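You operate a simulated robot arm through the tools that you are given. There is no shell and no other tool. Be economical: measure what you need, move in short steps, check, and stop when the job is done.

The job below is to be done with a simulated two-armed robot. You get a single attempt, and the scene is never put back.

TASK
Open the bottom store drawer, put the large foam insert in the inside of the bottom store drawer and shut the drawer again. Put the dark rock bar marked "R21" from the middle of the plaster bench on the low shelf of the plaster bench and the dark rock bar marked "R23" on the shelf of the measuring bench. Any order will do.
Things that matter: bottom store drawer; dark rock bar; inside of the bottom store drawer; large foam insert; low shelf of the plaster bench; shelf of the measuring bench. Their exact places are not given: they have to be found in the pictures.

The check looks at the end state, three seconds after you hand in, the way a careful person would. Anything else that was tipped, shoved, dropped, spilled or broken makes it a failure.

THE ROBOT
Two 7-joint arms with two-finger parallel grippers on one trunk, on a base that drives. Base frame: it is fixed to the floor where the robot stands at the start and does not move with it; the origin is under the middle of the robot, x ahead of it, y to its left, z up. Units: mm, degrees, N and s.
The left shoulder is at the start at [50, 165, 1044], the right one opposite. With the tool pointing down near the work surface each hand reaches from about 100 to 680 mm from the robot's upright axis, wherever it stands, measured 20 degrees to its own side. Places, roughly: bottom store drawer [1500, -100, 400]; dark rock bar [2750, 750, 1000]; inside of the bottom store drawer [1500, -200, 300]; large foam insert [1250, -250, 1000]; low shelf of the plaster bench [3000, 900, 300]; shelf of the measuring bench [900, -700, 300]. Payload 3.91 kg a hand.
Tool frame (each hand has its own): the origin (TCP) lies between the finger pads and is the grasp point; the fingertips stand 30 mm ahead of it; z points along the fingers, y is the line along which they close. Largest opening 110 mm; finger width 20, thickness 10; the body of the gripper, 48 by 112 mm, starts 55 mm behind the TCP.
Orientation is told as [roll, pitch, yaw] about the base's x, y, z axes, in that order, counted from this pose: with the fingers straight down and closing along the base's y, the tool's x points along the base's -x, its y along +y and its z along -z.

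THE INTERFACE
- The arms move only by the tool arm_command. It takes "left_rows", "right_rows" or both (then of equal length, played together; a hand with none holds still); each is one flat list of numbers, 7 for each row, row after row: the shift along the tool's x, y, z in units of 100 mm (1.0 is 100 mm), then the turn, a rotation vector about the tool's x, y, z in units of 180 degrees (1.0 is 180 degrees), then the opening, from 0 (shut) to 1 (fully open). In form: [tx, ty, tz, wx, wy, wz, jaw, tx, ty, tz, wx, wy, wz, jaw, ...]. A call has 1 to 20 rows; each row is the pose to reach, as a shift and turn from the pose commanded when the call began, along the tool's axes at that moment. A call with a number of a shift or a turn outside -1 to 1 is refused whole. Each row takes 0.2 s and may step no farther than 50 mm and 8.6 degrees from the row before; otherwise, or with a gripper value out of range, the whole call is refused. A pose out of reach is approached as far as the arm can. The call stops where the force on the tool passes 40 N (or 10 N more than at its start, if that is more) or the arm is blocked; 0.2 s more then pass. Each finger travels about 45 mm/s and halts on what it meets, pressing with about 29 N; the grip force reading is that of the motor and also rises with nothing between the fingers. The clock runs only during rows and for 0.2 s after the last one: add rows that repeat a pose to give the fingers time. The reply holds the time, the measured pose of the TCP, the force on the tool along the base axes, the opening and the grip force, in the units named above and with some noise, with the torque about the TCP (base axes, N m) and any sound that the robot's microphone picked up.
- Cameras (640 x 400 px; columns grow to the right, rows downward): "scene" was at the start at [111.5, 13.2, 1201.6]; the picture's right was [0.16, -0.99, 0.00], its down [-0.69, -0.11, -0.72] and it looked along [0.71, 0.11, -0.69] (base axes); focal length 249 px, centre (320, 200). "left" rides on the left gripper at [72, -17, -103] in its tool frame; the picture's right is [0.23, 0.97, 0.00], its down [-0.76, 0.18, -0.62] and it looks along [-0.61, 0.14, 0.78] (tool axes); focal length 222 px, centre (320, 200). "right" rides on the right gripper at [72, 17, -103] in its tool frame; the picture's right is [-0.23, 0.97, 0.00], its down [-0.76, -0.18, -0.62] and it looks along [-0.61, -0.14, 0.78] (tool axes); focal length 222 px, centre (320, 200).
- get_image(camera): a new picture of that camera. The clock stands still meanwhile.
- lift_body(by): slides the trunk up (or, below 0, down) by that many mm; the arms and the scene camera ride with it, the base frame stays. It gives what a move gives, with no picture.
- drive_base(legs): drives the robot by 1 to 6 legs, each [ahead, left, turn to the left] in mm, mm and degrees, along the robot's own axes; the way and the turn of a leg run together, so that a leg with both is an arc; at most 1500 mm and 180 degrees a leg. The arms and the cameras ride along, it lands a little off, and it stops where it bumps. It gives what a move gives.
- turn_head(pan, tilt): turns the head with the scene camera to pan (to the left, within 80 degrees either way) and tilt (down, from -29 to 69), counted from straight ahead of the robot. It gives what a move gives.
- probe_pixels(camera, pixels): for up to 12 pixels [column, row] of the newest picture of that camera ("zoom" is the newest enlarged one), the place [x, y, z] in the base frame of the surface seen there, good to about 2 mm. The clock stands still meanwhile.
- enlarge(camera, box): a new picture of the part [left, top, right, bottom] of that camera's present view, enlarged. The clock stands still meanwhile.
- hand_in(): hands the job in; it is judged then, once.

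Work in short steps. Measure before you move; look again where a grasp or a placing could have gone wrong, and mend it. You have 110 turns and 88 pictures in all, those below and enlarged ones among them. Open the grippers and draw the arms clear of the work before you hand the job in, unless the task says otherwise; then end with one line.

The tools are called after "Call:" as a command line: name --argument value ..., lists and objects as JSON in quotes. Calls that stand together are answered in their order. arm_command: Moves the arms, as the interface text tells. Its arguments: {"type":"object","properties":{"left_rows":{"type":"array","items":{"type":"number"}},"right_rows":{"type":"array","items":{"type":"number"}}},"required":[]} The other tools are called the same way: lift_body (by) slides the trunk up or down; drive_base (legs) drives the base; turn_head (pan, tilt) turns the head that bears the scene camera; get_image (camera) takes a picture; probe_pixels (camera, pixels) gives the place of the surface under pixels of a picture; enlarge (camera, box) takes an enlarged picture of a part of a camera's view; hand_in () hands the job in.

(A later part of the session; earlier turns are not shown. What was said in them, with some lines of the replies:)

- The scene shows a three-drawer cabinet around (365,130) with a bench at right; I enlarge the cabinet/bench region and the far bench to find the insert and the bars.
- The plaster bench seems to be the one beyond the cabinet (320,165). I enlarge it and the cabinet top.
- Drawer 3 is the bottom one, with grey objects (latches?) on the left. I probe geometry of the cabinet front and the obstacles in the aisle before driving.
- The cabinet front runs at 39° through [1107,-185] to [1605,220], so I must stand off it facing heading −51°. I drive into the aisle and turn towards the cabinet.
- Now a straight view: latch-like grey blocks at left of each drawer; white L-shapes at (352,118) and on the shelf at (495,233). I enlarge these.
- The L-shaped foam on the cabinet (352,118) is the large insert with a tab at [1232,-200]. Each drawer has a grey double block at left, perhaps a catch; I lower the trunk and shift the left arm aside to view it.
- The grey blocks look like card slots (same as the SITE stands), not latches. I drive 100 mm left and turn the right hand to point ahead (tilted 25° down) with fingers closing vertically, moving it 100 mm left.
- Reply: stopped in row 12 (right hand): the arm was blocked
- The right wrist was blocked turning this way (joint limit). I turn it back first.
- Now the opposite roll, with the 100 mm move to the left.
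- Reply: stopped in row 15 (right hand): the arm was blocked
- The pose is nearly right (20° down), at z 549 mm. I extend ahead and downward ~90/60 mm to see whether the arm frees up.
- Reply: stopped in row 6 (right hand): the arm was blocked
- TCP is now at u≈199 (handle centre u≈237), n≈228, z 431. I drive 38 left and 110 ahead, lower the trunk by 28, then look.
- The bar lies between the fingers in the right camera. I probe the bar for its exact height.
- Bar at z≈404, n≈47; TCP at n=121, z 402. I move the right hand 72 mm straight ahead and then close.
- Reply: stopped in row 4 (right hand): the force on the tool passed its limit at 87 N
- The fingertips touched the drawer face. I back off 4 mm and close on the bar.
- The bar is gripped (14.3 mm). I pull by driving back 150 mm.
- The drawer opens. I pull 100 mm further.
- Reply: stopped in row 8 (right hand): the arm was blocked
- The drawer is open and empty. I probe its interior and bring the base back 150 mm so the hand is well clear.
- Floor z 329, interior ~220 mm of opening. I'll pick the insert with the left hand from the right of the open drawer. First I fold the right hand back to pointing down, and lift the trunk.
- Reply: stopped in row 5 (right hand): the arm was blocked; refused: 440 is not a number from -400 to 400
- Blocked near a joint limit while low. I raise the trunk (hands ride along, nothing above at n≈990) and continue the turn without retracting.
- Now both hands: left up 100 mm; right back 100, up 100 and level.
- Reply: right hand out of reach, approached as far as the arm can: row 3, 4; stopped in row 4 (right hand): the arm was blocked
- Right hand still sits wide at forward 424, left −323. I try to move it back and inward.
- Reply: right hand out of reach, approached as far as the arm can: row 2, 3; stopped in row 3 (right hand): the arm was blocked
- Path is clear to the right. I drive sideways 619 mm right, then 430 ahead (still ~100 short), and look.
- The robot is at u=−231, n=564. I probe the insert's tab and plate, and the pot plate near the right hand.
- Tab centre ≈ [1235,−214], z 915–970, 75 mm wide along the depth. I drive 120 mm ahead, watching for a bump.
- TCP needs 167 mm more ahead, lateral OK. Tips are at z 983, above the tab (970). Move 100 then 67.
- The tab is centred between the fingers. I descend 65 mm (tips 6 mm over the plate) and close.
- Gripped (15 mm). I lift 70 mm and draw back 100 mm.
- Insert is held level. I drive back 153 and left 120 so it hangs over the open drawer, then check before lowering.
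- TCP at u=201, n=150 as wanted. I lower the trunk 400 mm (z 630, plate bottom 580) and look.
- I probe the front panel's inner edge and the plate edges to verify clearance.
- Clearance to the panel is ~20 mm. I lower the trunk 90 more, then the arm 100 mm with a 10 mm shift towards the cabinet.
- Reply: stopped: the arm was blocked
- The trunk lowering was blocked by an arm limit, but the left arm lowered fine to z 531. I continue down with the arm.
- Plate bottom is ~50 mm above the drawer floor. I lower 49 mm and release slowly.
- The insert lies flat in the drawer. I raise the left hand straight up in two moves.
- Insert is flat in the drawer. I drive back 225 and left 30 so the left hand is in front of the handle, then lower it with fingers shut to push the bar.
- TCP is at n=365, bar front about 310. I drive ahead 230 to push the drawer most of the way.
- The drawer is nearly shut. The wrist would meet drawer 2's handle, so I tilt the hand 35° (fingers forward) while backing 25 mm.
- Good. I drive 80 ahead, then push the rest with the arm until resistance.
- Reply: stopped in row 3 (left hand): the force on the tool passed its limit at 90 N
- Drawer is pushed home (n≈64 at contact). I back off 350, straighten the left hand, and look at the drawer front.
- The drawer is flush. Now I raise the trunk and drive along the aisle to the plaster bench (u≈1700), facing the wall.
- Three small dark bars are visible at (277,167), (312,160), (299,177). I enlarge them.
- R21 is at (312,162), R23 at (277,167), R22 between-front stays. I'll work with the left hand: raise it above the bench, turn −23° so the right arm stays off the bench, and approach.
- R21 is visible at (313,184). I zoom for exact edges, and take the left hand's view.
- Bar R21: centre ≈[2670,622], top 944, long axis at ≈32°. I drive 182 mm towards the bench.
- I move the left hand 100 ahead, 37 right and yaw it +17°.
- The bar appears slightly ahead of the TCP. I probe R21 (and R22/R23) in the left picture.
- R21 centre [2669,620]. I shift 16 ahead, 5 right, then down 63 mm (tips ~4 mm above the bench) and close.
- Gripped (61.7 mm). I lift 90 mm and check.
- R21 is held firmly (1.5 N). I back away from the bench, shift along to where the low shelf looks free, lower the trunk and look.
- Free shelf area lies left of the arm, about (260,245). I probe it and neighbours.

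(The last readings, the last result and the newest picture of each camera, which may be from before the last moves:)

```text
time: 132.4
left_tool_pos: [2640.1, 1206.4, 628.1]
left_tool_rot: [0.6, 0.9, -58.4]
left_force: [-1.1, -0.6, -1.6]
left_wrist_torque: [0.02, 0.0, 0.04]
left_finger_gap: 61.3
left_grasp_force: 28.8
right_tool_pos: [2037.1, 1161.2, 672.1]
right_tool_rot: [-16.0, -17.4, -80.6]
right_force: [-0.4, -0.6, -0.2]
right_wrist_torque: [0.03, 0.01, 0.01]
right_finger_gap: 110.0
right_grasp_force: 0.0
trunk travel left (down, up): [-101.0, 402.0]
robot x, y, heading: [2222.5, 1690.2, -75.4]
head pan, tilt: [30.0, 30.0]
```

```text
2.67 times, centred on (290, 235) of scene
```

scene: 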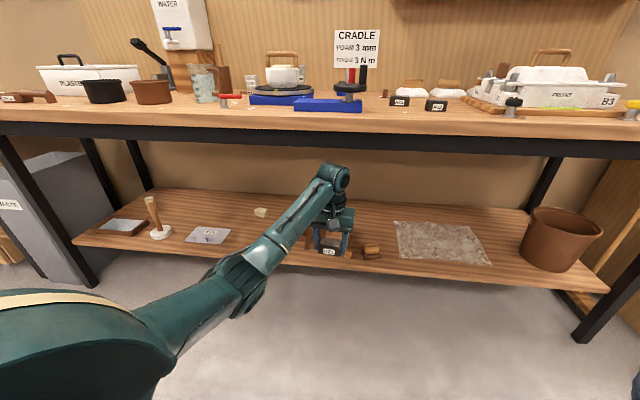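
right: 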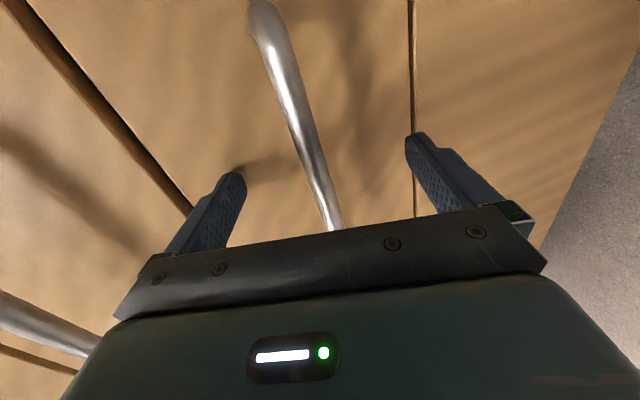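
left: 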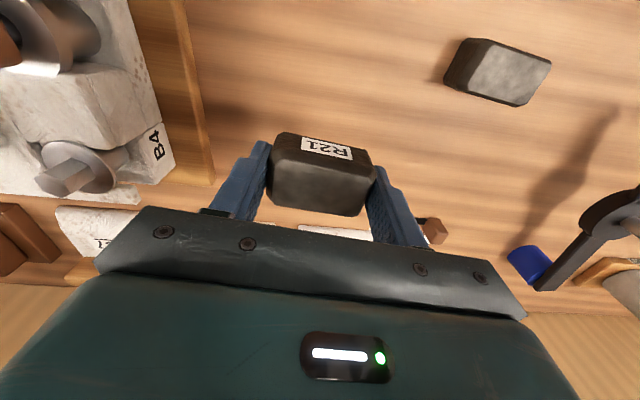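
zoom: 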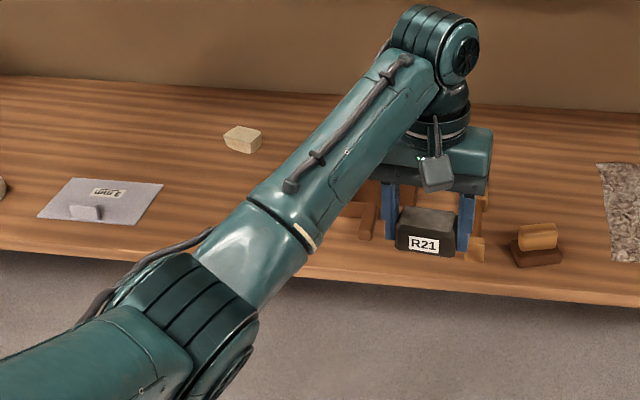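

The shelf is free around [3106,1138] (u≈2385, n≈−235; front edge n=−147). I lower the left hand 200 mm here in the open first.

Call:
arm_command --left_rows '[0, 0, 0.33, 0, 0, 0, 0.3, 0, 0, 0.66, 0, 0, 0, 0.3, 0, 0, 1, 0, 0, 0, 0.3]'

Call:
arm_command --left_rows '[0, 0, 0.33, 0, 0, 0, 0.3, 0, 0, 0.66, 0, 0, 0, 0.3, 0, 0, 1, 0, 0, 0, 0.3]'

Call:
drive_base --legs '[[-130, 289, 0]]'

Call:
get_image --camera "scene"

```text
time: 133.2
left_tool_pos: [2640.6, 1210.3, 530.5]
left_tool_rot: [0.6, 0.8, -58.4]
left_force: [-0.4, -0.2, -2.1]
left_wrist_torque: [0.0, -0.03, 0.01]
left_finger_gap: 61.5
left_grasp_force: 29.3
right_tool_pos: [2037.3, 1160.8, 674.1]
right_tool_rot: [-16.0, -17.4, -80.6]
right_force: [0.8, 0.7, -0.4]
right_wrist_torque: [0.03, -0.02, 0.01]
right_finger_gap: 110.0
right_grasp_force: 0.1
trunk travel left (down, up): [-101.0, 402.0]
robot x, y, heading: [2226.5, 1690.5, -75.2]
head pan, tilt: [30.0, 30.0]
```

```text
time: 134.0
left_tool_pos: [2641.2, 1212.3, 430.3]
left_tool_rot: [0.6, 0.7, -58.4]
left_force: [0.5, 0.7, -1.7]
left_wrist_torque: [-0.01, -0.01, -0.02]
left_finger_gap: 61.6
left_grasp_force: 29.0
right_tool_pos: [2036.6, 1160.5, 673.1]
right_tool_rot: [-16.0, -17.4, -80.6]
right_force: [-0.3, 0.3, -0.2]
right_wrist_torque: [-0.02, -0.01, 0.0]
right_finger_gap: 109.9
right_grasp_force: 0.1
trunk travel left (down, up): [-101.0, 402.0]
robot x, y, heading: [2228.9, 1688.6, -75.2]
head pan, tilt: [30.0, 30.0]
```

```text
time: 137.1
left_tool_pos: [2884.7, 1411.5, 430.1]
left_tool_rot: [0.6, 0.9, -58.4]
left_force: [-1.3, 0.0, -1.6]
left_wrist_torque: [0.0, -0.02, 0.01]
left_finger_gap: 61.5
left_grasp_force: 28.8
right_tool_pos: [2281.0, 1358.1, 674.0]
right_tool_rot: [-16.0, -17.3, -80.5]
right_force: [0.1, 0.2, 0.3]
right_wrist_torque: [-0.01, 0.03, 0.02]
right_finger_gap: 110.2
right_grasp_force: 0.0
trunk travel left (down, up): [-101.0, 402.0]
robot x, y, heading: [2470.8, 1883.1, -75.1]
head pan, tilt: [30.0, 30.0]
```

```text
39 pictures are left
```

scene: 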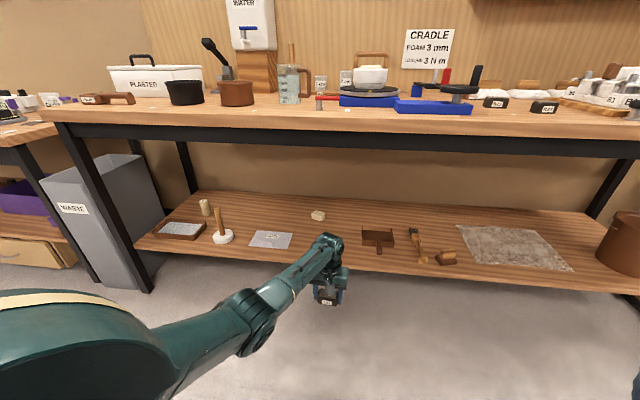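

Clear view of the gap between the sheet (290,238) and the dustpan (362,238). I verify the spot by probing.

Call:
probe_pixels --camera "scene" --pixels '[[290, 246], [292, 234], [325, 245], [362, 230], [362, 250], [380, 255], [318, 220], [340, 262]]'

```text
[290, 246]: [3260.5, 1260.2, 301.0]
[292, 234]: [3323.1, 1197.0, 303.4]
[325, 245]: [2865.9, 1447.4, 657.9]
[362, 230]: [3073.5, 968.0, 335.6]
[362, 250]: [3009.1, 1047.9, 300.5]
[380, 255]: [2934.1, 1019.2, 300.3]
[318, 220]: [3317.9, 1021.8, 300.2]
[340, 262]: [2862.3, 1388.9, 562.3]
```

Target [3106,1138] is ≥170 mm from everything. I drive in.

Call:
drive_base --legs '[[321, 143, 0]]'

Call:
get_image --camera "scene"

```text
time: 139.4
left_tool_pos: [3106.4, 1135.1, 430.3]
left_tool_rot: [0.6, 0.9, -58.4]
left_force: [0.1, 0.5, -1.6]
left_wrist_torque: [0.01, -0.01, -0.03]
left_finger_gap: 61.2
left_grasp_force: 28.8
right_tool_pos: [2502.4, 1084.1, 672.6]
right_tool_rot: [-16.0, -17.4, -80.7]
right_force: [1.2, -0.4, -0.5]
right_wrist_torque: [-0.02, 0.0, -0.03]
right_finger_gap: 110.3
right_grasp_force: 0.0
trunk travel left (down, up): [-101.0, 402.0]
robot x, y, heading: [2691.6, 1613.2, -75.3]
head pan, tilt: [30.0, 30.0]
```

```text
38 pictures are left
```

scene: 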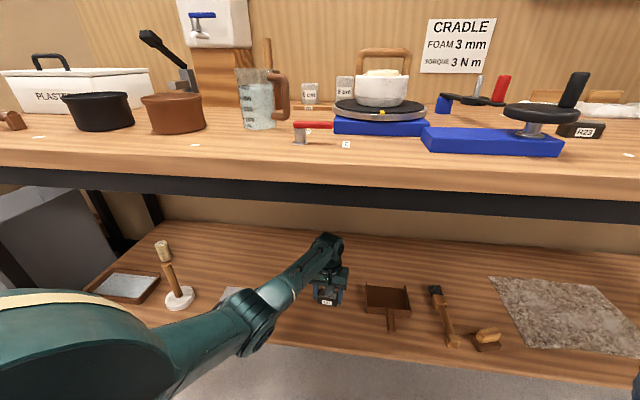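

The bar is over the free spot. I lower 93 mm and release.

Call:
arm_command --left_rows '[0, 0, 0.3, 0, 0, 0, 0.3, 0, 0, 0.6, 0, 0, 0, 0.3, 0, 0, 0.8, 0, 0, 0, 0.3, 0, 0, 0.93, 0, 0, 0, 0.3, 0, 0, 0.93, 0, 0, 0, 0.3]'

Call:
get_image --camera "left"

```text
time: 140.6
left_tool_pos: [3100.8, 1151.8, 346.6]
left_tool_rot: [0.6, 0.8, -58.4]
left_force: [-1.1, 0.4, -1.8]
left_wrist_torque: [0.0, -0.01, 0.01]
left_finger_gap: 61.4
left_grasp_force: 29.0
left hand out of reach, approached as far as the arm can: row 3, 4, 5
right_tool_pos: [2502.2, 1085.2, 672.7]
right_tool_rot: [-16.0, -17.4, -80.6]
right_force: [0.3, -0.5, 0.1]
right_wrist_torque: [0.0, 0.03, 0.03]
right_finger_gap: 110.1
right_grasp_force: 0.0
trunk travel left (down, up): [-101.0, 402.0]
robot x, y, heading: [2689.4, 1610.9, -75.4]
head pan, tilt: [30.0, 30.0]
```

```text
37 pictures are left
```

left: 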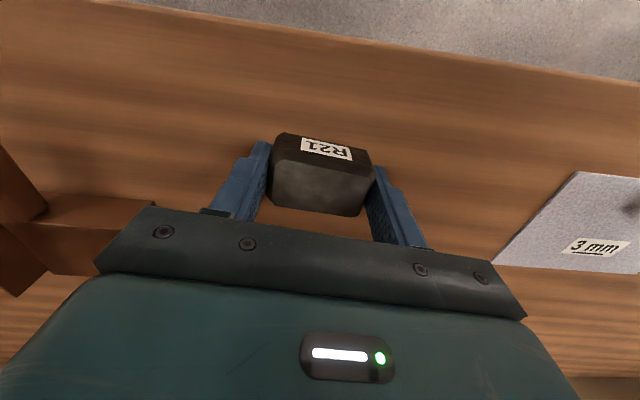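

Reach ran out 10 mm above the shelf; I lower the trunk 11 mm for the rest.

Call:
lift_body --by -11

```text
time: 141.2
left_tool_pos: [3100.1, 1152.6, 334.0]
left_tool_rot: [0.6, 0.9, -58.4]
left_force: [-0.9, -0.3, -1.9]
left_wrist_torque: [-0.02, -0.03, 0.04]
left_finger_gap: 61.4
left_grasp_force: 29.0
right_tool_pos: [2503.0, 1083.4, 663.3]
right_tool_rot: [-16.0, -17.4, -80.6]
right_force: [-0.3, -0.2, 0.0]
right_wrist_torque: [0.0, 0.0, -0.01]
right_finger_gap: 110.1
right_grasp_force: 0.1
trunk travel left (down, up): [-90.0, 413.0]
robot x, y, heading: [2688.4, 1610.9, -75.1]
head pan, tilt: [30.0, 30.0]
```

Still carrying full weight; lower 3 mm more.

Call:
lift_body --by -3

```text
time: 141.7
left_tool_pos: [3099.3, 1150.7, 334.2]
left_tool_rot: [0.3, 0.8, -58.4]
left_force: [-0.6, 0.2, -1.5]
left_wrist_torque: [0.01, 0.02, 0.01]
left_finger_gap: 61.3
left_grasp_force: 29.1
right_tool_pos: [2501.7, 1083.6, 664.1]
right_tool_rot: [-16.1, -17.9, -80.6]
right_force: [0.4, 0.3, -0.5]
right_wrist_torque: [0.01, -0.04, 0.04]
right_finger_gap: 110.3
right_grasp_force: 0.2
trunk travel left (down, up): [-87.0, 416.0]
robot x, y, heading: [2694.5, 1611.4, -75.3]
head pan, tilt: [30.0, 30.0]
```

I probe the bar's top height against the shelf to know the gap.

Call:
enlarge --camera "left" --box '[240, 100, 400, 230]'

Call:
probe_pixels --camera "zoom" --pixels '[[260, 330], [330, 380], [400, 400], [200, 320], [300, 60], [250, 60], [500, 120], [330, 300]]'

```text
3.08 times, centred on (320, 165) of left
```

zoom: 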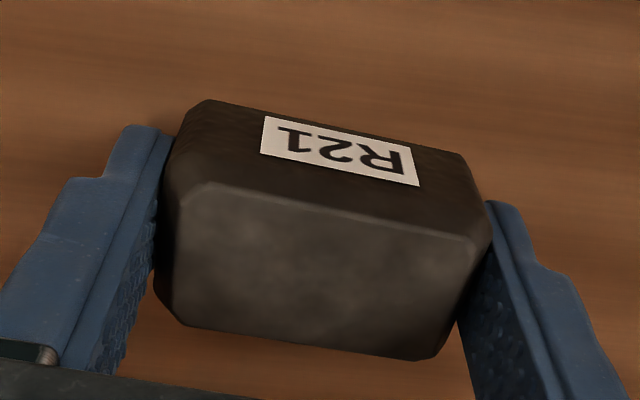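

```text
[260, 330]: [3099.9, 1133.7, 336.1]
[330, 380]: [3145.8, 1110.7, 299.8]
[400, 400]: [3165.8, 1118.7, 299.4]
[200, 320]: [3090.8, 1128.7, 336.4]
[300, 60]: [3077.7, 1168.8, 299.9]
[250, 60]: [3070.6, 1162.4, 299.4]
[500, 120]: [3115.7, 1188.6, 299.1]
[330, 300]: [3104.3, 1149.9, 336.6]
```

Top is at 336.5 over a 299.5 shelf: within ~2 mm of contact. I release gently and then raise the hand.

Call:
arm_command --left_rows '[0, 0, 0, 0, 0, 0, 0.6, 0, 0, 0, 0, 0, 0, 0.75, 0, 0, 0, 0, 0, 0, 0.9, 0, 0, 0, 0, 0, 0, 0.9, 0, 0, -0.4, 0, 0, 0, 0.9, 0, 0, -0.9, 0, 0, 0, 0.9]'

Call:
get_image --camera "left"

```text
time: 143.1
left_tool_pos: [3099.8, 1150.8, 423.2]
left_tool_rot: [0.4, 0.7, -58.4]
left_force: [0.2, 0.4, 0.7]
left_wrist_torque: [0.01, 0.02, 0.02]
left_finger_gap: 98.9
left_grasp_force: 0.1
right_tool_pos: [2502.0, 1085.0, 664.5]
right_tool_rot: [-16.0, -18.0, -80.4]
right_force: [0.0, 0.5, -0.3]
right_wrist_torque: [0.0, 0.0, 0.05]
right_finger_gap: 109.9
right_grasp_force: 0.2
trunk travel left (down, up): [-87.0, 416.0]
robot x, y, heading: [2693.2, 1611.2, -75.2]
head pan, tilt: [30.0, 30.0]
```

```text
35 pictures are left
```

left: 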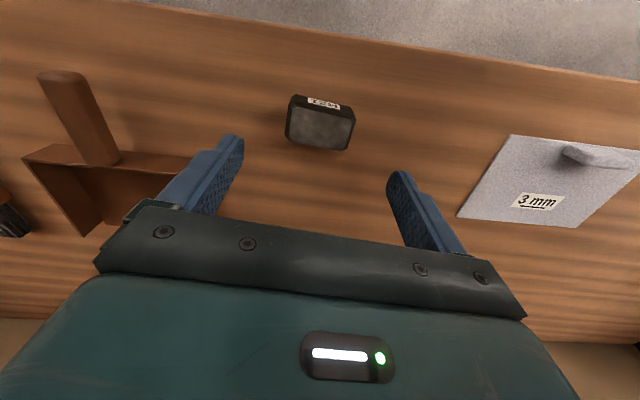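

R21 stands well on the shelf. I retreat, shift along the aisle to R23, and raise the trunk and left hand.

Call:
drive_base --legs '[[-320, -142, 0], [217, -485, 0]]'

Call:
lift_body --by 400

Call:
arm_command --left_rows '[0, 0, -0.33, 0, 0, 0, 1, 0, 0, -0.66, 0, 0, 0, 1, 0, 0, -1, 0, 0, 0, 1]'

Call:
arm_command --left_rows '[0, 0, -0.33, 0, 0, 0, 1, 0, 0, -0.66, 0, 0, 0, 1, 0, 0, -0.85, 0, 0, 0, 1]'

Call:
get_image --camera "scene"

```text
time: 149.8
left_tool_pos: [2462.2, 1091.2, 422.5]
left_tool_rot: [0.4, 0.8, -58.6]
left_force: [-0.2, 0.0, -0.2]
left_wrist_torque: [0.02, -0.03, 0.02]
left_finger_gap: 98.9
left_grasp_force: 0.0
right_tool_pos: [1863.3, 1026.8, 663.9]
right_tool_rot: [-16.3, -18.0, -80.8]
right_force: [0.0, -0.2, -0.2]
right_wrist_torque: [0.02, -0.01, 0.0]
right_finger_gap: 110.1
right_grasp_force: 0.1
trunk travel left (down, up): [-87.0, 416.0]
robot x, y, heading: [2051.8, 1555.4, -75.5]
head pan, tilt: [30.0, 30.0]
```

```text
time: 153.6
left_tool_pos: [2461.1, 1091.0, 820.8]
left_tool_rot: [0.6, 0.9, -58.6]
left_force: [0.0, -0.1, -0.2]
left_wrist_torque: [0.02, 0.02, 0.03]
left_finger_gap: 98.9
left_grasp_force: 0.0
right_tool_pos: [1862.9, 1023.9, 1061.4]
right_tool_rot: [-16.0, -17.8, -80.8]
right_force: [-0.3, -0.1, 0.1]
right_wrist_torque: [0.01, -0.03, -0.03]
right_finger_gap: 110.1
right_grasp_force: 0.1
trunk travel left (down, up): [-487.0, 16.0]
robot x, y, heading: [2052.1, 1553.8, -75.2]
head pan, tilt: [30.0, 30.0]
```

```text
time: 154.4
left_tool_pos: [2462.5, 1088.7, 920.3]
left_tool_rot: [0.6, 0.9, -58.6]
left_force: [-0.6, -0.6, -0.6]
left_wrist_torque: [-0.03, 0.01, 0.01]
left_finger_gap: 110.1
left_grasp_force: 0.0
right_tool_pos: [1861.6, 1025.9, 1061.8]
right_tool_rot: [-15.9, -17.8, -80.8]
right_force: [0.8, -1.2, 0.2]
right_wrist_torque: [-0.02, 0.01, 0.0]
right_finger_gap: 110.1
right_grasp_force: 0.1
trunk travel left (down, up): [-487.0, 16.0]
robot x, y, heading: [2053.8, 1554.9, -75.4]
head pan, tilt: [30.0, 30.0]
```

```text
time: 155.2
left_tool_pos: [2461.0, 1086.6, 1005.9]
left_tool_rot: [0.6, 0.9, -58.5]
left_force: [0.5, -0.5, 0.6]
left_wrist_torque: [0.01, -0.02, 0.03]
left_finger_gap: 109.8
left_grasp_force: 0.1
right_tool_pos: [1862.7, 1026.8, 1062.2]
right_tool_rot: [-15.9, -17.8, -80.8]
right_force: [0.4, 0.1, -1.2]
right_wrist_torque: [0.04, 0.01, 0.0]
right_finger_gap: 110.1
right_grasp_force: 0.1
trunk travel left (down, up): [-487.0, 16.0]
robot x, y, heading: [2051.9, 1556.2, -75.6]
head pan, tilt: [30.0, 30.0]
```

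```text
34 pictures are left
```

scene: 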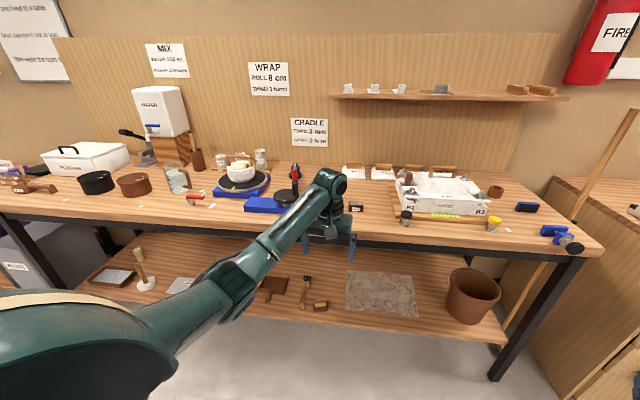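

R23 is hidden behind the arm. I probe the neighbouring blue device heights, then drive most of the way.

Call:
probe_pixels --camera "scene" --pixels '[[286, 192], [294, 172], [260, 206], [356, 207], [405, 215]]'

Call:
drive_base --legs '[[314, 146, 0]]'

Call:
get_image --camera "left"

```text
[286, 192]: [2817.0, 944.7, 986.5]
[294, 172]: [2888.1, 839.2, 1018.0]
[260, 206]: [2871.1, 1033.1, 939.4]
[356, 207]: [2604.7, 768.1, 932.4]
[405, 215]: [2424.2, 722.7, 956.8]
```

```text
time: 157.5
left_tool_pos: [2680.2, 819.9, 1006.2]
left_tool_rot: [0.6, 1.0, -58.7]
left_force: [-0.3, 0.2, 0.1]
left_wrist_torque: [0.02, 0.02, 0.01]
left_finger_gap: 110.3
left_grasp_force: 0.1
right_tool_pos: [2081.7, 758.6, 1062.2]
right_tool_rot: [-16.0, -17.8, -80.8]
right_force: [0.1, -1.1, -0.5]
right_wrist_torque: [-0.02, 0.01, -0.01]
right_finger_gap: 110.0
right_grasp_force: 0.0
trunk travel left (down, up): [-487.0, 16.0]
robot x, y, heading: [2274.0, 1291.2, -75.7]
head pan, tilt: [30.0, 30.0]
```

```text
33 pictures are left
```

left: 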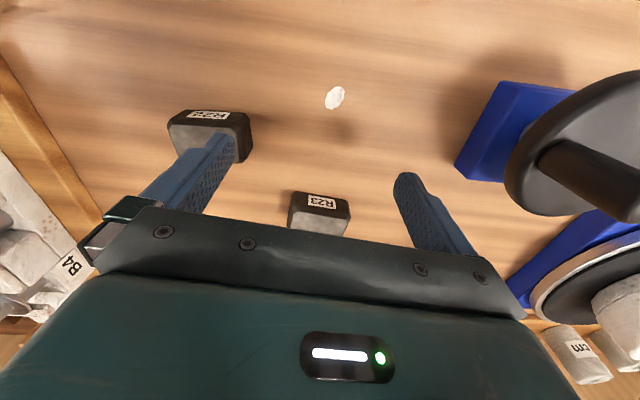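

R23 is at (319,212) in the left picture. I probe its corners.

Call:
probe_pixels --camera "left" --pixels '[[294, 195], [346, 202], [292, 213], [344, 218], [318, 216], [320, 201], [335, 232]]'

```text
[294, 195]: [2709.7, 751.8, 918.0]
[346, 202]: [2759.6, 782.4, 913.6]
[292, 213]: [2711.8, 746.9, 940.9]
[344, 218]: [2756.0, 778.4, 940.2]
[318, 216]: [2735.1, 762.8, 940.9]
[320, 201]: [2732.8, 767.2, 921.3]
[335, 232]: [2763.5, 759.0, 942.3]
```

R23 centre ≈[2743,751], axis 32°. I drive the remaining [83,44] so the arm stays within reach.

Call:
drive_base --legs '[[83, 44, 0]]'

Call:
get_image --camera "left"

```text
time: 158.6
left_tool_pos: [2741.6, 750.2, 1005.8]
left_tool_rot: [0.5, 0.8, -58.6]
left_force: [0.8, 0.5, -0.3]
left_wrist_torque: [-0.01, -0.02, 0.01]
left_finger_gap: 110.0
left_grasp_force: 0.0
right_tool_pos: [2143.4, 689.4, 1062.4]
right_tool_rot: [-16.1, -17.7, -80.9]
right_force: [-0.6, -0.3, -0.2]
right_wrist_torque: [-0.01, 0.01, -0.01]
right_finger_gap: 110.1
right_grasp_force: 0.1
trunk travel left (down, up): [-487.0, 16.0]
robot x, y, heading: [2337.7, 1218.4, -75.7]
head pan, tilt: [30.0, 30.0]
```

```text
32 pictures are left
```

left: 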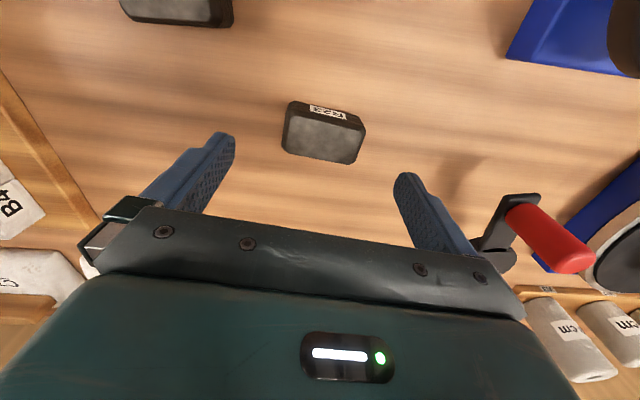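

The red-handled lever is near the left finger; I probe it and R23's corners before descending.

Call:
probe_pixels --camera "left" --pixels '[[290, 115], [360, 128], [350, 160], [288, 150], [497, 240], [520, 200], [508, 258], [545, 240], [585, 265], [490, 248]]'

```text
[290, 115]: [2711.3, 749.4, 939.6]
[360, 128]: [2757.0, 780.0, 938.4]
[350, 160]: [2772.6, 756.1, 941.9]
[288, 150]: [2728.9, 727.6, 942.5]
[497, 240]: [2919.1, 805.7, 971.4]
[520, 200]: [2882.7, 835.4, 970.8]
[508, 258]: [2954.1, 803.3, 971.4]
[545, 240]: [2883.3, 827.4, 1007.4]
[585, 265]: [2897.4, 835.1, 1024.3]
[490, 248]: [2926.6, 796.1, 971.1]
```

Clear (lever ≥160 mm away). TCP is centred on R23; I descend 66 mm and close.

Call:
arm_command --left_rows '[0, 0.02, 0.3, 0, 0, -0.01, 1, 0, 0.02, 0.5, 0, 0, -0.01, 1, 0, 0.02, 0.66, 0, 0, -0.01, 1, 0, 0.02, 0.66, 0, 0, -0.01, 0.6, 0, 0.02, 0.66, 0, 0, -0.01, 0.4, 0, 0.02, 0.66, 0, 0, -0.01, 0.3, 0, 0.02, 0.66, 0, 0, -0.01, 0.3, 0, 0.02, 0.66, 0, 0, -0.01, 0.3, 0, 0.02, 0.66, 0, 0, -0.01, 0.3]'

Call:
arm_command --left_rows '[0, 0, -0.2, 0, 0, 0, 0.3, 0, 0, -0.4, 0, 0, 0, 0.3, 0, 0, -0.7, 0, 0, 0, 0.3, 0, 0, -1, 0, 0, 0, 0.3, 0, 0, -1, 0, 0, 0, 0.3]'

Call:
get_image --camera "left"

```text
time: 160.6
left_tool_pos: [2745.2, 752.1, 940.8]
left_tool_rot: [0.6, 0.8, -56.9]
left_force: [-1.6, -0.9, 3.8]
left_wrist_torque: [-0.16, 0.18, -0.02]
left_finger_gap: 66.1
left_grasp_force: 28.8
right_tool_pos: [2142.7, 689.6, 1061.1]
right_tool_rot: [-16.0, -17.7, -80.9]
right_force: [-0.6, -0.2, 0.4]
right_wrist_torque: [0.0, 0.0, -0.04]
right_finger_gap: 109.8
right_grasp_force: 0.1
trunk travel left (down, up): [-487.0, 16.0]
robot x, y, heading: [2334.5, 1214.4, -75.4]
head pan, tilt: [30.0, 30.0]
```

```text
time: 161.8
left_tool_pos: [2744.8, 750.3, 1040.6]
left_tool_rot: [0.6, 1.0, -56.9]
left_force: [0.1, 0.2, -1.1]
left_wrist_torque: [0.03, -0.04, -0.04]
left_finger_gap: 66.1
left_grasp_force: 29.0
right_tool_pos: [2144.1, 690.2, 1062.9]
right_tool_rot: [-16.0, -17.8, -80.9]
right_force: [-0.3, 0.8, 0.4]
right_wrist_torque: [-0.01, 0.03, 0.01]
right_finger_gap: 109.9
right_grasp_force: 0.0
trunk travel left (down, up): [-487.0, 16.0]
robot x, y, heading: [2336.3, 1218.0, -75.7]
head pan, tilt: [30.0, 30.0]
```

```text
31 pictures are left
```

left: 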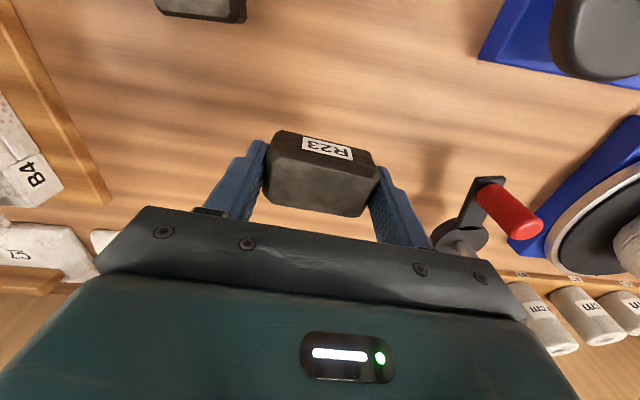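

R23 is held. I back off, then travel along the aisle to face the measuring bench.

Call:
drive_base --legs '[[-390, -180, 0], [484, -1048, 0], [484, -1048, 0]]'

Call:
turn_head --pan 25 --tilt 42

Call:
get_image --camera "scene"

```text
time: 182.6
left_tool_pos: [690.0, -369.3, 1040.3]
left_tool_rot: [0.6, 0.8, -57.0]
left_force: [0.6, 0.7, -2.5]
left_wrist_torque: [0.0, -0.02, 0.0]
left_finger_gap: 65.4
left_grasp_force: 28.9
right_tool_pos: [89.2, -429.4, 1062.1]
right_tool_rot: [-16.0, -17.8, -80.9]
right_force: [0.0, -0.4, -0.1]
right_wrist_torque: [-0.02, 0.01, 0.0]
right_finger_gap: 109.7
right_grasp_force: 0.1
trunk travel left (down, up): [-487.0, 16.0]
robot x, y, heading: [278.4, 97.8, -75.7]
head pan, tilt: [30.0, 30.0]
```

```text
time: 183.3
left_tool_pos: [689.5, -369.3, 1040.1]
left_tool_rot: [0.6, 0.9, -56.9]
left_force: [0.1, 0.7, -1.5]
left_wrist_torque: [-0.01, -0.05, 0.01]
left_finger_gap: 65.7
left_grasp_force: 29.5
right_tool_pos: [89.4, -429.1, 1062.0]
right_tool_rot: [-16.0, -17.8, -80.8]
right_force: [-0.5, 0.0, -0.5]
right_wrist_torque: [0.04, 0.01, 0.01]
right_finger_gap: 109.6
right_grasp_force: 0.1
trunk travel left (down, up): [-487.0, 16.0]
robot x, y, heading: [283.2, 94.2, -75.7]
head pan, tilt: [25.0, 42.0]
```

```text
30 pictures are left
```

scene: 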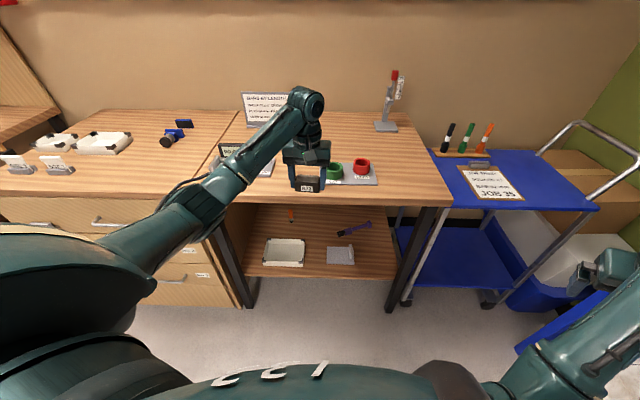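

The shelf shows tray (285,252), foam (340,255), brush (355,228); free area right of the foam and in front-left. I zoom and probe.

Call:
enlarge --camera "scene" --box '[230, 195, 410, 310]'

Call:
probe_pixels --camera "scene" --pixels '[[305, 245], [304, 266], [326, 247], [328, 262], [355, 263], [354, 247], [390, 270], [380, 235], [370, 232], [315, 230], [340, 278], [300, 215]]'

```text
3.48 times, centred on (320, 252) of scene
```

zoom: 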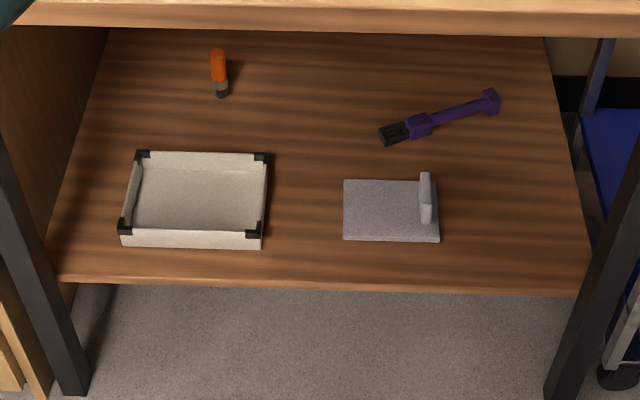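

```text
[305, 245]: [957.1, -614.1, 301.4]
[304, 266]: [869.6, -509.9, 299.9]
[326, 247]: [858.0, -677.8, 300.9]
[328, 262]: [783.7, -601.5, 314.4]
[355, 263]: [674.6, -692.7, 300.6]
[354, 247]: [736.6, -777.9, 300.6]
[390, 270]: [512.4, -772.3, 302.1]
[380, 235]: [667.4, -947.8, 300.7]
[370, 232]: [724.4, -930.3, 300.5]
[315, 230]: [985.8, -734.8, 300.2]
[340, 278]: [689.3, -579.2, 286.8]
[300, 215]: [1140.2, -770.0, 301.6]
```

I'll place R23 in the 119 mm gap between tray and foam with the bar turned across. First I probe the things near the right hand, before lowering.

Call:
probe_pixels --camera "scene" --pixels '[[535, 345], [560, 325], [545, 315], [600, 205], [490, 300], [620, 350], [575, 250], [600, 280], [625, 390], [450, 200]]'

Call:
arm_command --left_rows '[0, 0, 0, 0, 0, 0.043, 0.3, 0, 0, 0, 0, 0, 0.086, 0.3, 0, 0, 0, 0, 0, 0.13, 0.3, 0, 0, 0, 0, 0, 0.173, 0.3, 0, 0, 0, 0, 0, 0.216, 0.3, 0, 0, 0, 0, 0, 0.259, 0.3, 0, 0, 0, 0, 0, 0.302, 0.3, 0, 0, 0, 0, 0, 0.346, 0.3, 0, 0, 0, 0, 0, 0.389, 0.3]'

```text
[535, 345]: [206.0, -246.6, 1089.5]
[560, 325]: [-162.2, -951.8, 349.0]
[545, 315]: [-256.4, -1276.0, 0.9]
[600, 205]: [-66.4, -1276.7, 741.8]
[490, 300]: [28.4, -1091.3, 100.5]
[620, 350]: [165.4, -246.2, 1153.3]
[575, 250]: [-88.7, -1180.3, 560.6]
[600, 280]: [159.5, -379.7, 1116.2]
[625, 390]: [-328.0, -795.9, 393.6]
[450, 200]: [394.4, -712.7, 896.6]
```

```text
time: 185.3
left_tool_pos: [689.3, -370.1, 1039.8]
left_tool_rot: [-0.6, 0.8, -127.1]
left_force: [-0.4, -0.5, -1.4]
left_wrist_torque: [-0.01, 0.0, 0.0]
left_finger_gap: 65.3
left_grasp_force: 29.3
right_tool_pos: [89.6, -430.4, 1062.4]
right_tool_rot: [-16.0, -17.8, -80.9]
right_force: [0.3, -0.5, -0.8]
right_wrist_torque: [-0.01, -0.01, -0.03]
right_finger_gap: 109.9
right_grasp_force: 0.0
trunk travel left (down, up): [-487.0, 16.0]
robot x, y, heading: [281.6, 98.9, -75.6]
head pan, tilt: [25.0, 42.0]
```

Everything near the right hand stays >250 mm away. I lower the trunk 400, then the left hand 200 in the open.

Call:
lift_body --by -400

Call:
arm_command --left_rows '[0, 0, 0.33, 0, 0, 0, 0.3, 0, 0, 0.66, 0, 0, 0, 0.3, 0, 0, 1, 0, 0, 0, 0.3]'

Call:
arm_command --left_rows '[0, 0, 0.33, 0, 0, 0, 0.3, 0, 0, 0.66, 0, 0, 0, 0.3, 0, 0, 1, 0, 0, 0, 0.3]'

Call:
get_image --camera "scene"

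```text
time: 189.2
left_tool_pos: [690.7, -367.6, 640.5]
left_tool_rot: [-0.6, 0.7, -126.9]
left_force: [0.0, 0.1, -1.7]
left_wrist_torque: [0.02, 0.01, 0.0]
left_finger_gap: 65.5
left_grasp_force: 28.4
right_tool_pos: [90.1, -428.6, 664.1]
right_tool_rot: [-16.1, -18.0, -80.8]
right_force: [-1.7, -0.3, 0.2]
right_wrist_torque: [-0.02, 0.04, 0.01]
right_finger_gap: 110.1
right_grasp_force: 0.0
trunk travel left (down, up): [-87.0, 416.0]
robot x, y, heading: [277.9, 97.2, -75.5]
head pan, tilt: [25.0, 42.0]
```

```text
time: 190.0
left_tool_pos: [690.6, -367.8, 542.3]
left_tool_rot: [-0.6, 0.9, -126.9]
left_force: [0.4, 0.5, -2.0]
left_wrist_torque: [0.0, -0.03, -0.02]
left_finger_gap: 65.5
left_grasp_force: 28.5
right_tool_pos: [88.7, -428.9, 665.4]
right_tool_rot: [-16.2, -18.1, -80.8]
right_force: [0.6, -0.1, 0.5]
right_wrist_torque: [0.01, -0.01, 0.0]
right_finger_gap: 110.1
right_grasp_force: 0.0
trunk travel left (down, up): [-87.0, 416.0]
robot x, y, heading: [280.4, 101.1, -75.4]
head pan, tilt: [25.0, 42.0]
```

```text
time: 190.8
left_tool_pos: [690.1, -366.4, 440.7]
left_tool_rot: [-0.6, 0.6, -126.9]
left_force: [0.1, 0.2, -2.0]
left_wrist_torque: [-0.02, 0.02, -0.01]
left_finger_gap: 65.6
left_grasp_force: 28.6
right_tool_pos: [90.0, -428.6, 663.7]
right_tool_rot: [-16.2, -18.0, -80.8]
right_force: [1.2, 1.0, 0.0]
right_wrist_torque: [0.0, -0.01, -0.02]
right_finger_gap: 110.1
right_grasp_force: 0.0
trunk travel left (down, up): [-87.0, 416.0]
robot x, y, heading: [284.2, 99.7, -75.5]
head pan, tilt: [25.0, 42.0]
```

```text
28 pictures are left
```

scene: 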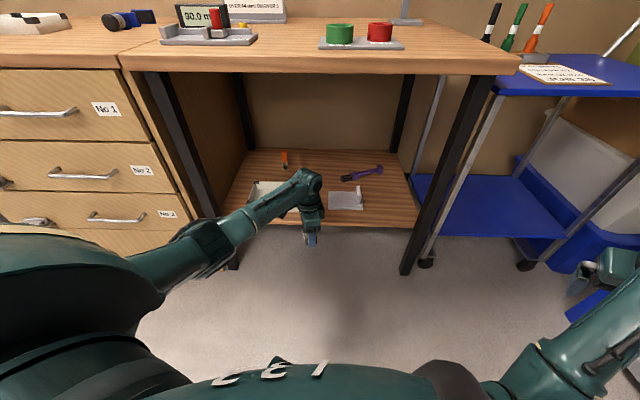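

The forearm will pass ~200 mm right of the bench's left leg. I drive [265,111] to bring the bar over the gap.

Call:
drive_base --legs '[[265, 111, 0]]'

Call:
get_image --camera "left"

Call:
get_image --camera "scene"

```text
time: 192.7
left_tool_pos: [861.5, -594.2, 441.3]
left_tool_rot: [-0.6, 0.6, -127.0]
left_force: [0.8, -0.5, -2.4]
left_wrist_torque: [-0.01, -0.04, -0.03]
left_finger_gap: 65.7
left_grasp_force: 28.7
right_tool_pos: [262.1, -657.7, 666.0]
right_tool_rot: [-16.0, -18.0, -80.9]
right_force: [0.3, -0.5, -0.4]
right_wrist_torque: [-0.03, 0.0, -0.03]
right_finger_gap: 109.8
right_grasp_force: 0.0
trunk travel left (down, up): [-87.0, 416.0]
robot x, y, heading: [455.2, -130.6, -75.6]
head pan, tilt: [25.0, 42.0]
```

```text
27 pictures are left
```

left: 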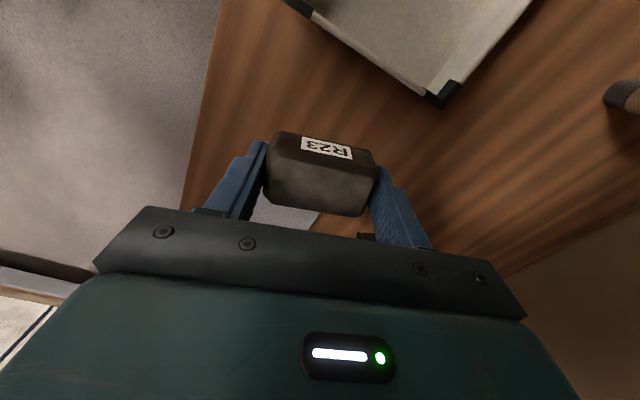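

```text
26 pictures are left
```

scene: 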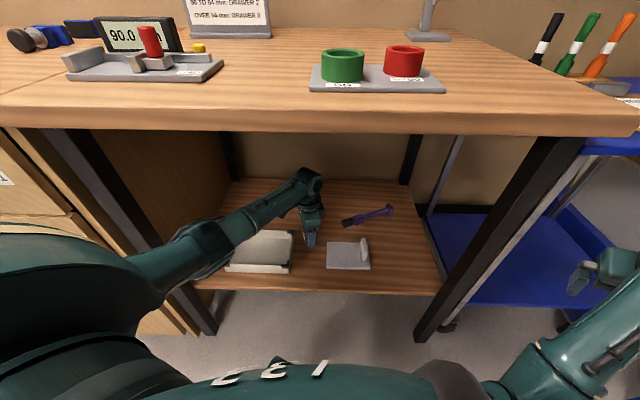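

The bar hangs over the gap. To have reach for the descent I pull the hand 50 mm back and drive the base 50 mm nearer.

Call:
arm_command --left_rows '[0.06, -0.24, 0, 0, 0, 0, 0.3, 0.12, -0.485, 0, 0, 0, 0, 0.3]'

Call:
drive_base --legs '[[45, 21, 0]]'

Call:
arm_command --left_rows '[0, 0, 0.2, 0, 0, 0, 0.3, 0, 0, 0.4, 0, 0, 0, 0.3, 0, 0, 0.6, 0, 0, 0, 0.3, 0, 0, 0.6, 0, 0, 0, 0.3]'

Call:
get_image --camera "left"

```text
time: 193.3
left_tool_pos: [830.2, -556.7, 441.8]
left_tool_rot: [-0.5, 0.8, -127.1]
left_force: [-0.2, -1.1, -1.4]
left_wrist_torque: [0.0, 0.03, 0.0]
left_finger_gap: 65.5
left_grasp_force: 29.6
right_tool_pos: [261.9, -657.4, 666.0]
right_tool_rot: [-15.9, -18.2, -80.9]
right_force: [0.4, -0.8, 0.0]
right_wrist_torque: [0.02, -0.05, 0.01]
right_finger_gap: 109.9
right_grasp_force: 0.1
trunk travel left (down, up): [-87.0, 416.0]
robot x, y, heading: [454.7, -129.8, -75.8]
head pan, tilt: [25.0, 42.0]
```

```text
time: 194.3
left_tool_pos: [861.4, -594.4, 441.3]
left_tool_rot: [-0.7, 0.8, -126.9]
left_force: [0.3, 0.3, -1.8]
left_wrist_torque: [0.0, -0.03, 0.0]
left_finger_gap: 65.5
left_grasp_force: 29.1
right_tool_pos: [293.5, -696.5, 664.8]
right_tool_rot: [-15.9, -18.2, -80.9]
right_force: [-0.4, 0.2, -0.5]
right_wrist_torque: [0.0, -0.01, 0.01]
right_finger_gap: 110.2
right_grasp_force: 0.0
trunk travel left (down, up): [-87.0, 416.0]
robot x, y, heading: [482.2, -165.2, -75.5]
head pan, tilt: [25.0, 42.0]
```

```text
time: 195.3
left_tool_pos: [859.7, -593.8, 381.1]
left_tool_rot: [-0.6, 0.7, -127.0]
left_force: [-0.8, -0.3, -1.6]
left_wrist_torque: [0.01, 0.0, 0.01]
left_finger_gap: 65.5
left_grasp_force: 29.0
right_tool_pos: [292.4, -695.8, 665.0]
right_tool_rot: [-15.9, -18.1, -80.9]
right_force: [0.2, 0.0, 0.4]
right_wrist_torque: [0.02, -0.03, -0.01]
right_finger_gap: 110.1
right_grasp_force: 0.1
trunk travel left (down, up): [-87.0, 416.0]
robot x, y, heading: [483.6, -167.5, -75.4]
head pan, tilt: [25.0, 42.0]
```

```text
25 pictures are left
```

left: 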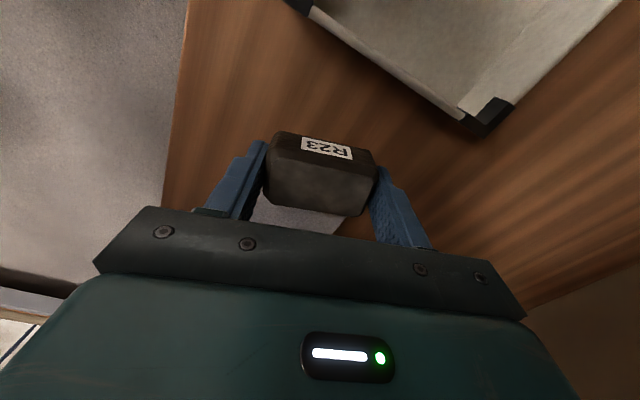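

Clearances are fine. I lower 44 mm more to just above the shelf.

Call:
arm_command --left_rows '[0, 0, 0.2, 0, 0, 0, 0.3, 0, 0, 0.35, 0, 0, 0, 0.3, 0, 0, 0.44, 0, 0, 0, 0.3, 0, 0, 0.44, 0, 0, 0, 0.3]'

```text
time: 196.3
left_tool_pos: [861.1, -593.2, 338.4]
left_tool_rot: [-0.7, 0.9, -127.0]
left_force: [0.1, 0.5, -1.4]
left_wrist_torque: [0.01, 0.03, 0.03]
left_finger_gap: 65.6
left_grasp_force: 29.2
right_tool_pos: [293.7, -696.0, 664.9]
right_tool_rot: [-16.1, -18.1, -80.9]
right_force: [-0.8, 0.1, 0.4]
right_wrist_torque: [0.03, 0.03, -0.02]
right_finger_gap: 110.2
right_grasp_force: 0.1
trunk travel left (down, up): [-87.0, 416.0]
robot x, y, heading: [483.4, -168.3, -75.5]
head pan, tilt: [25.0, 42.0]
```

Still no contact at 338; I lower 3 mm more, then open gently.

Call:
arm_command --left_rows '[0, 0, 0.03, 0, 0, 0, 0.3, 0, 0, 0.035, 0, 0, 0, 0.3, 0, 0, 0.035, 0, 0, 0, 0.62, 0, 0, 0.035, 0, 0, 0, 0.7, 0, 0, 0.035, 0, 0, 0, 0.8, 0, 0, 0.035, 0, 0, 0, 0.8]'

Call:
get_image --camera "left"

```text
time: 197.7
left_tool_pos: [859.6, -591.9, 333.7]
left_tool_rot: [-0.5, 0.7, -126.9]
left_force: [-0.7, -0.7, -0.1]
left_wrist_torque: [0.01, 0.02, -0.01]
left_finger_gap: 87.9
left_grasp_force: 0.1
right_tool_pos: [292.6, -696.2, 664.9]
right_tool_rot: [-16.1, -18.1, -80.9]
right_force: [0.0, 0.0, 0.2]
right_wrist_torque: [0.02, 0.01, 0.01]
right_finger_gap: 110.0
right_grasp_force: 0.1
trunk travel left (down, up): [-87.0, 416.0]
robot x, y, heading: [483.4, -170.4, -75.8]
head pan, tilt: [25.0, 42.0]
```

```text
24 pictures are left
```

left: 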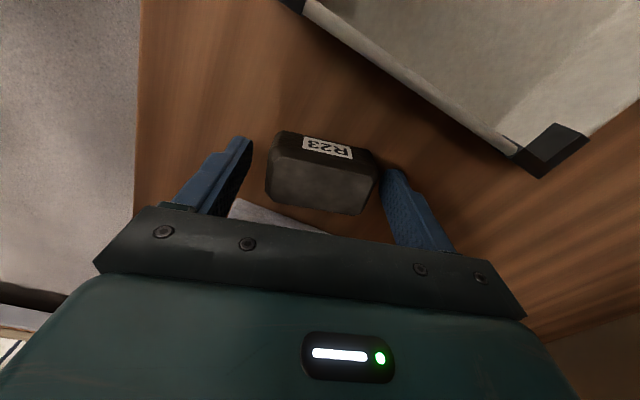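

R23 stands on the shelf. I raise the hand straight up 100 mm and check, then back the base away.

Call:
arm_command --left_rows '[0, 0, -0.33, 0, 0, 0, 0.8, 0, 0, -0.66, 0, 0, 0, 0.8, 0, 0, -1, 0, 0, 0, 0.8]'

Call:
drive_base --legs '[[-363, -165, 0]]'

Call:
get_image --camera "scene"

```text
time: 198.5
left_tool_pos: [861.3, -593.6, 433.4]
left_tool_rot: [-0.6, 0.8, -126.9]
left_force: [-0.4, 0.4, -0.2]
left_wrist_torque: [0.01, 0.0, -0.01]
left_finger_gap: 87.8
left_grasp_force: 0.1
right_tool_pos: [291.4, -695.1, 664.7]
right_tool_rot: [-15.9, -18.1, -80.9]
right_force: [-0.1, -0.7, -0.1]
right_wrist_torque: [0.0, -0.03, -0.02]
right_finger_gap: 110.1
right_grasp_force: 0.0
trunk travel left (down, up): [-87.0, 416.0]
robot x, y, heading: [480.7, -167.3, -75.8]
head pan, tilt: [25.0, 42.0]
```

```text
time: 200.9
left_tool_pos: [609.2, -283.6, 434.6]
left_tool_rot: [-0.6, 0.8, -126.9]
left_force: [-0.3, 0.0, 0.2]
left_wrist_torque: [-0.02, 0.0, 0.01]
left_finger_gap: 88.0
left_grasp_force: 0.1
right_tool_pos: [42.1, -387.0, 665.6]
right_tool_rot: [-16.0, -18.2, -80.8]
right_force: [0.9, -0.1, 0.5]
right_wrist_torque: [0.0, -0.01, -0.03]
right_finger_gap: 110.0
right_grasp_force: 0.0
trunk travel left (down, up): [-87.0, 416.0]
robot x, y, heading: [231.2, 140.5, -75.5]
head pan, tilt: [25.0, 42.0]
```

```text
23 pictures are left
```

scene: 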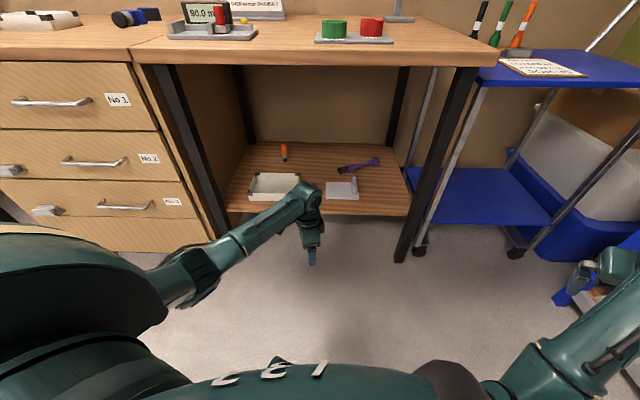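

R23 is hidden behind the hand; I shift the base right a little and check the shelf and the drawer.

Call:
drive_base --legs '[[-80, 200, 0]]'

Call:
enlarge --camera "scene" --box '[60, 60, 460, 310]'

```text
time: 203.3
left_tool_pos: [782.7, -156.8, 432.8]
left_tool_rot: [-0.5, 0.8, -127.0]
left_force: [-0.3, -0.7, 0.5]
left_wrist_torque: [-0.02, 0.01, -0.02]
left_finger_gap: 88.0
left_grasp_force: 0.0
right_tool_pos: [213.4, -259.3, 664.5]
right_tool_rot: [-16.1, -18.1, -80.9]
right_force: [0.3, -0.2, -0.2]
right_wrist_torque: [-0.01, 0.04, 0.0]
right_finger_gap: 109.9
right_grasp_force: 0.1
trunk travel left (down, up): [-87.0, 416.0]
robot x, y, heading: [407.3, 268.1, -75.8]
head pan, tilt: [25.0, 42.0]
```

```text
1.60 times, centred on (260, 185) of scene
```

zoom: 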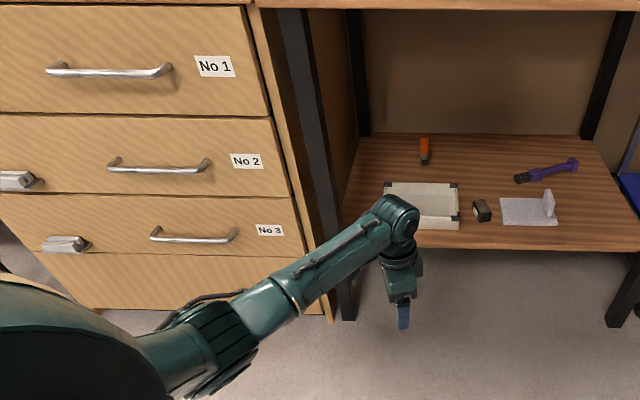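

R23 stands in the gap. I probe drawer fronts 1–3 for flushness.

Call:
probe_pixels --camera "zoom" --pixels '[[200, 100], [200, 180], [215, 212], [120, 215], [150, 180], [100, 270], [280, 245]]'

```text
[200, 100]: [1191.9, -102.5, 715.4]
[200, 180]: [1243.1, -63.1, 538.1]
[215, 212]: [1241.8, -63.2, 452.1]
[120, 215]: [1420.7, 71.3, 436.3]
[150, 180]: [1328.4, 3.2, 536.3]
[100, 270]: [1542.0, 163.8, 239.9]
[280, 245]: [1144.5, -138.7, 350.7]
```

Drawer 3 is flush with drawer 2 (within about 1 mm), both bars are placed, the grippers are open and the arms are clear. I hand in.

Call:
hand_in

```text
The job is handed in.
```

The large foam insert is in the shut bottom drawer, R21 is on the plaster bench's low shelf, R23 is on the measuring bench's shelf, and the job is handed in.
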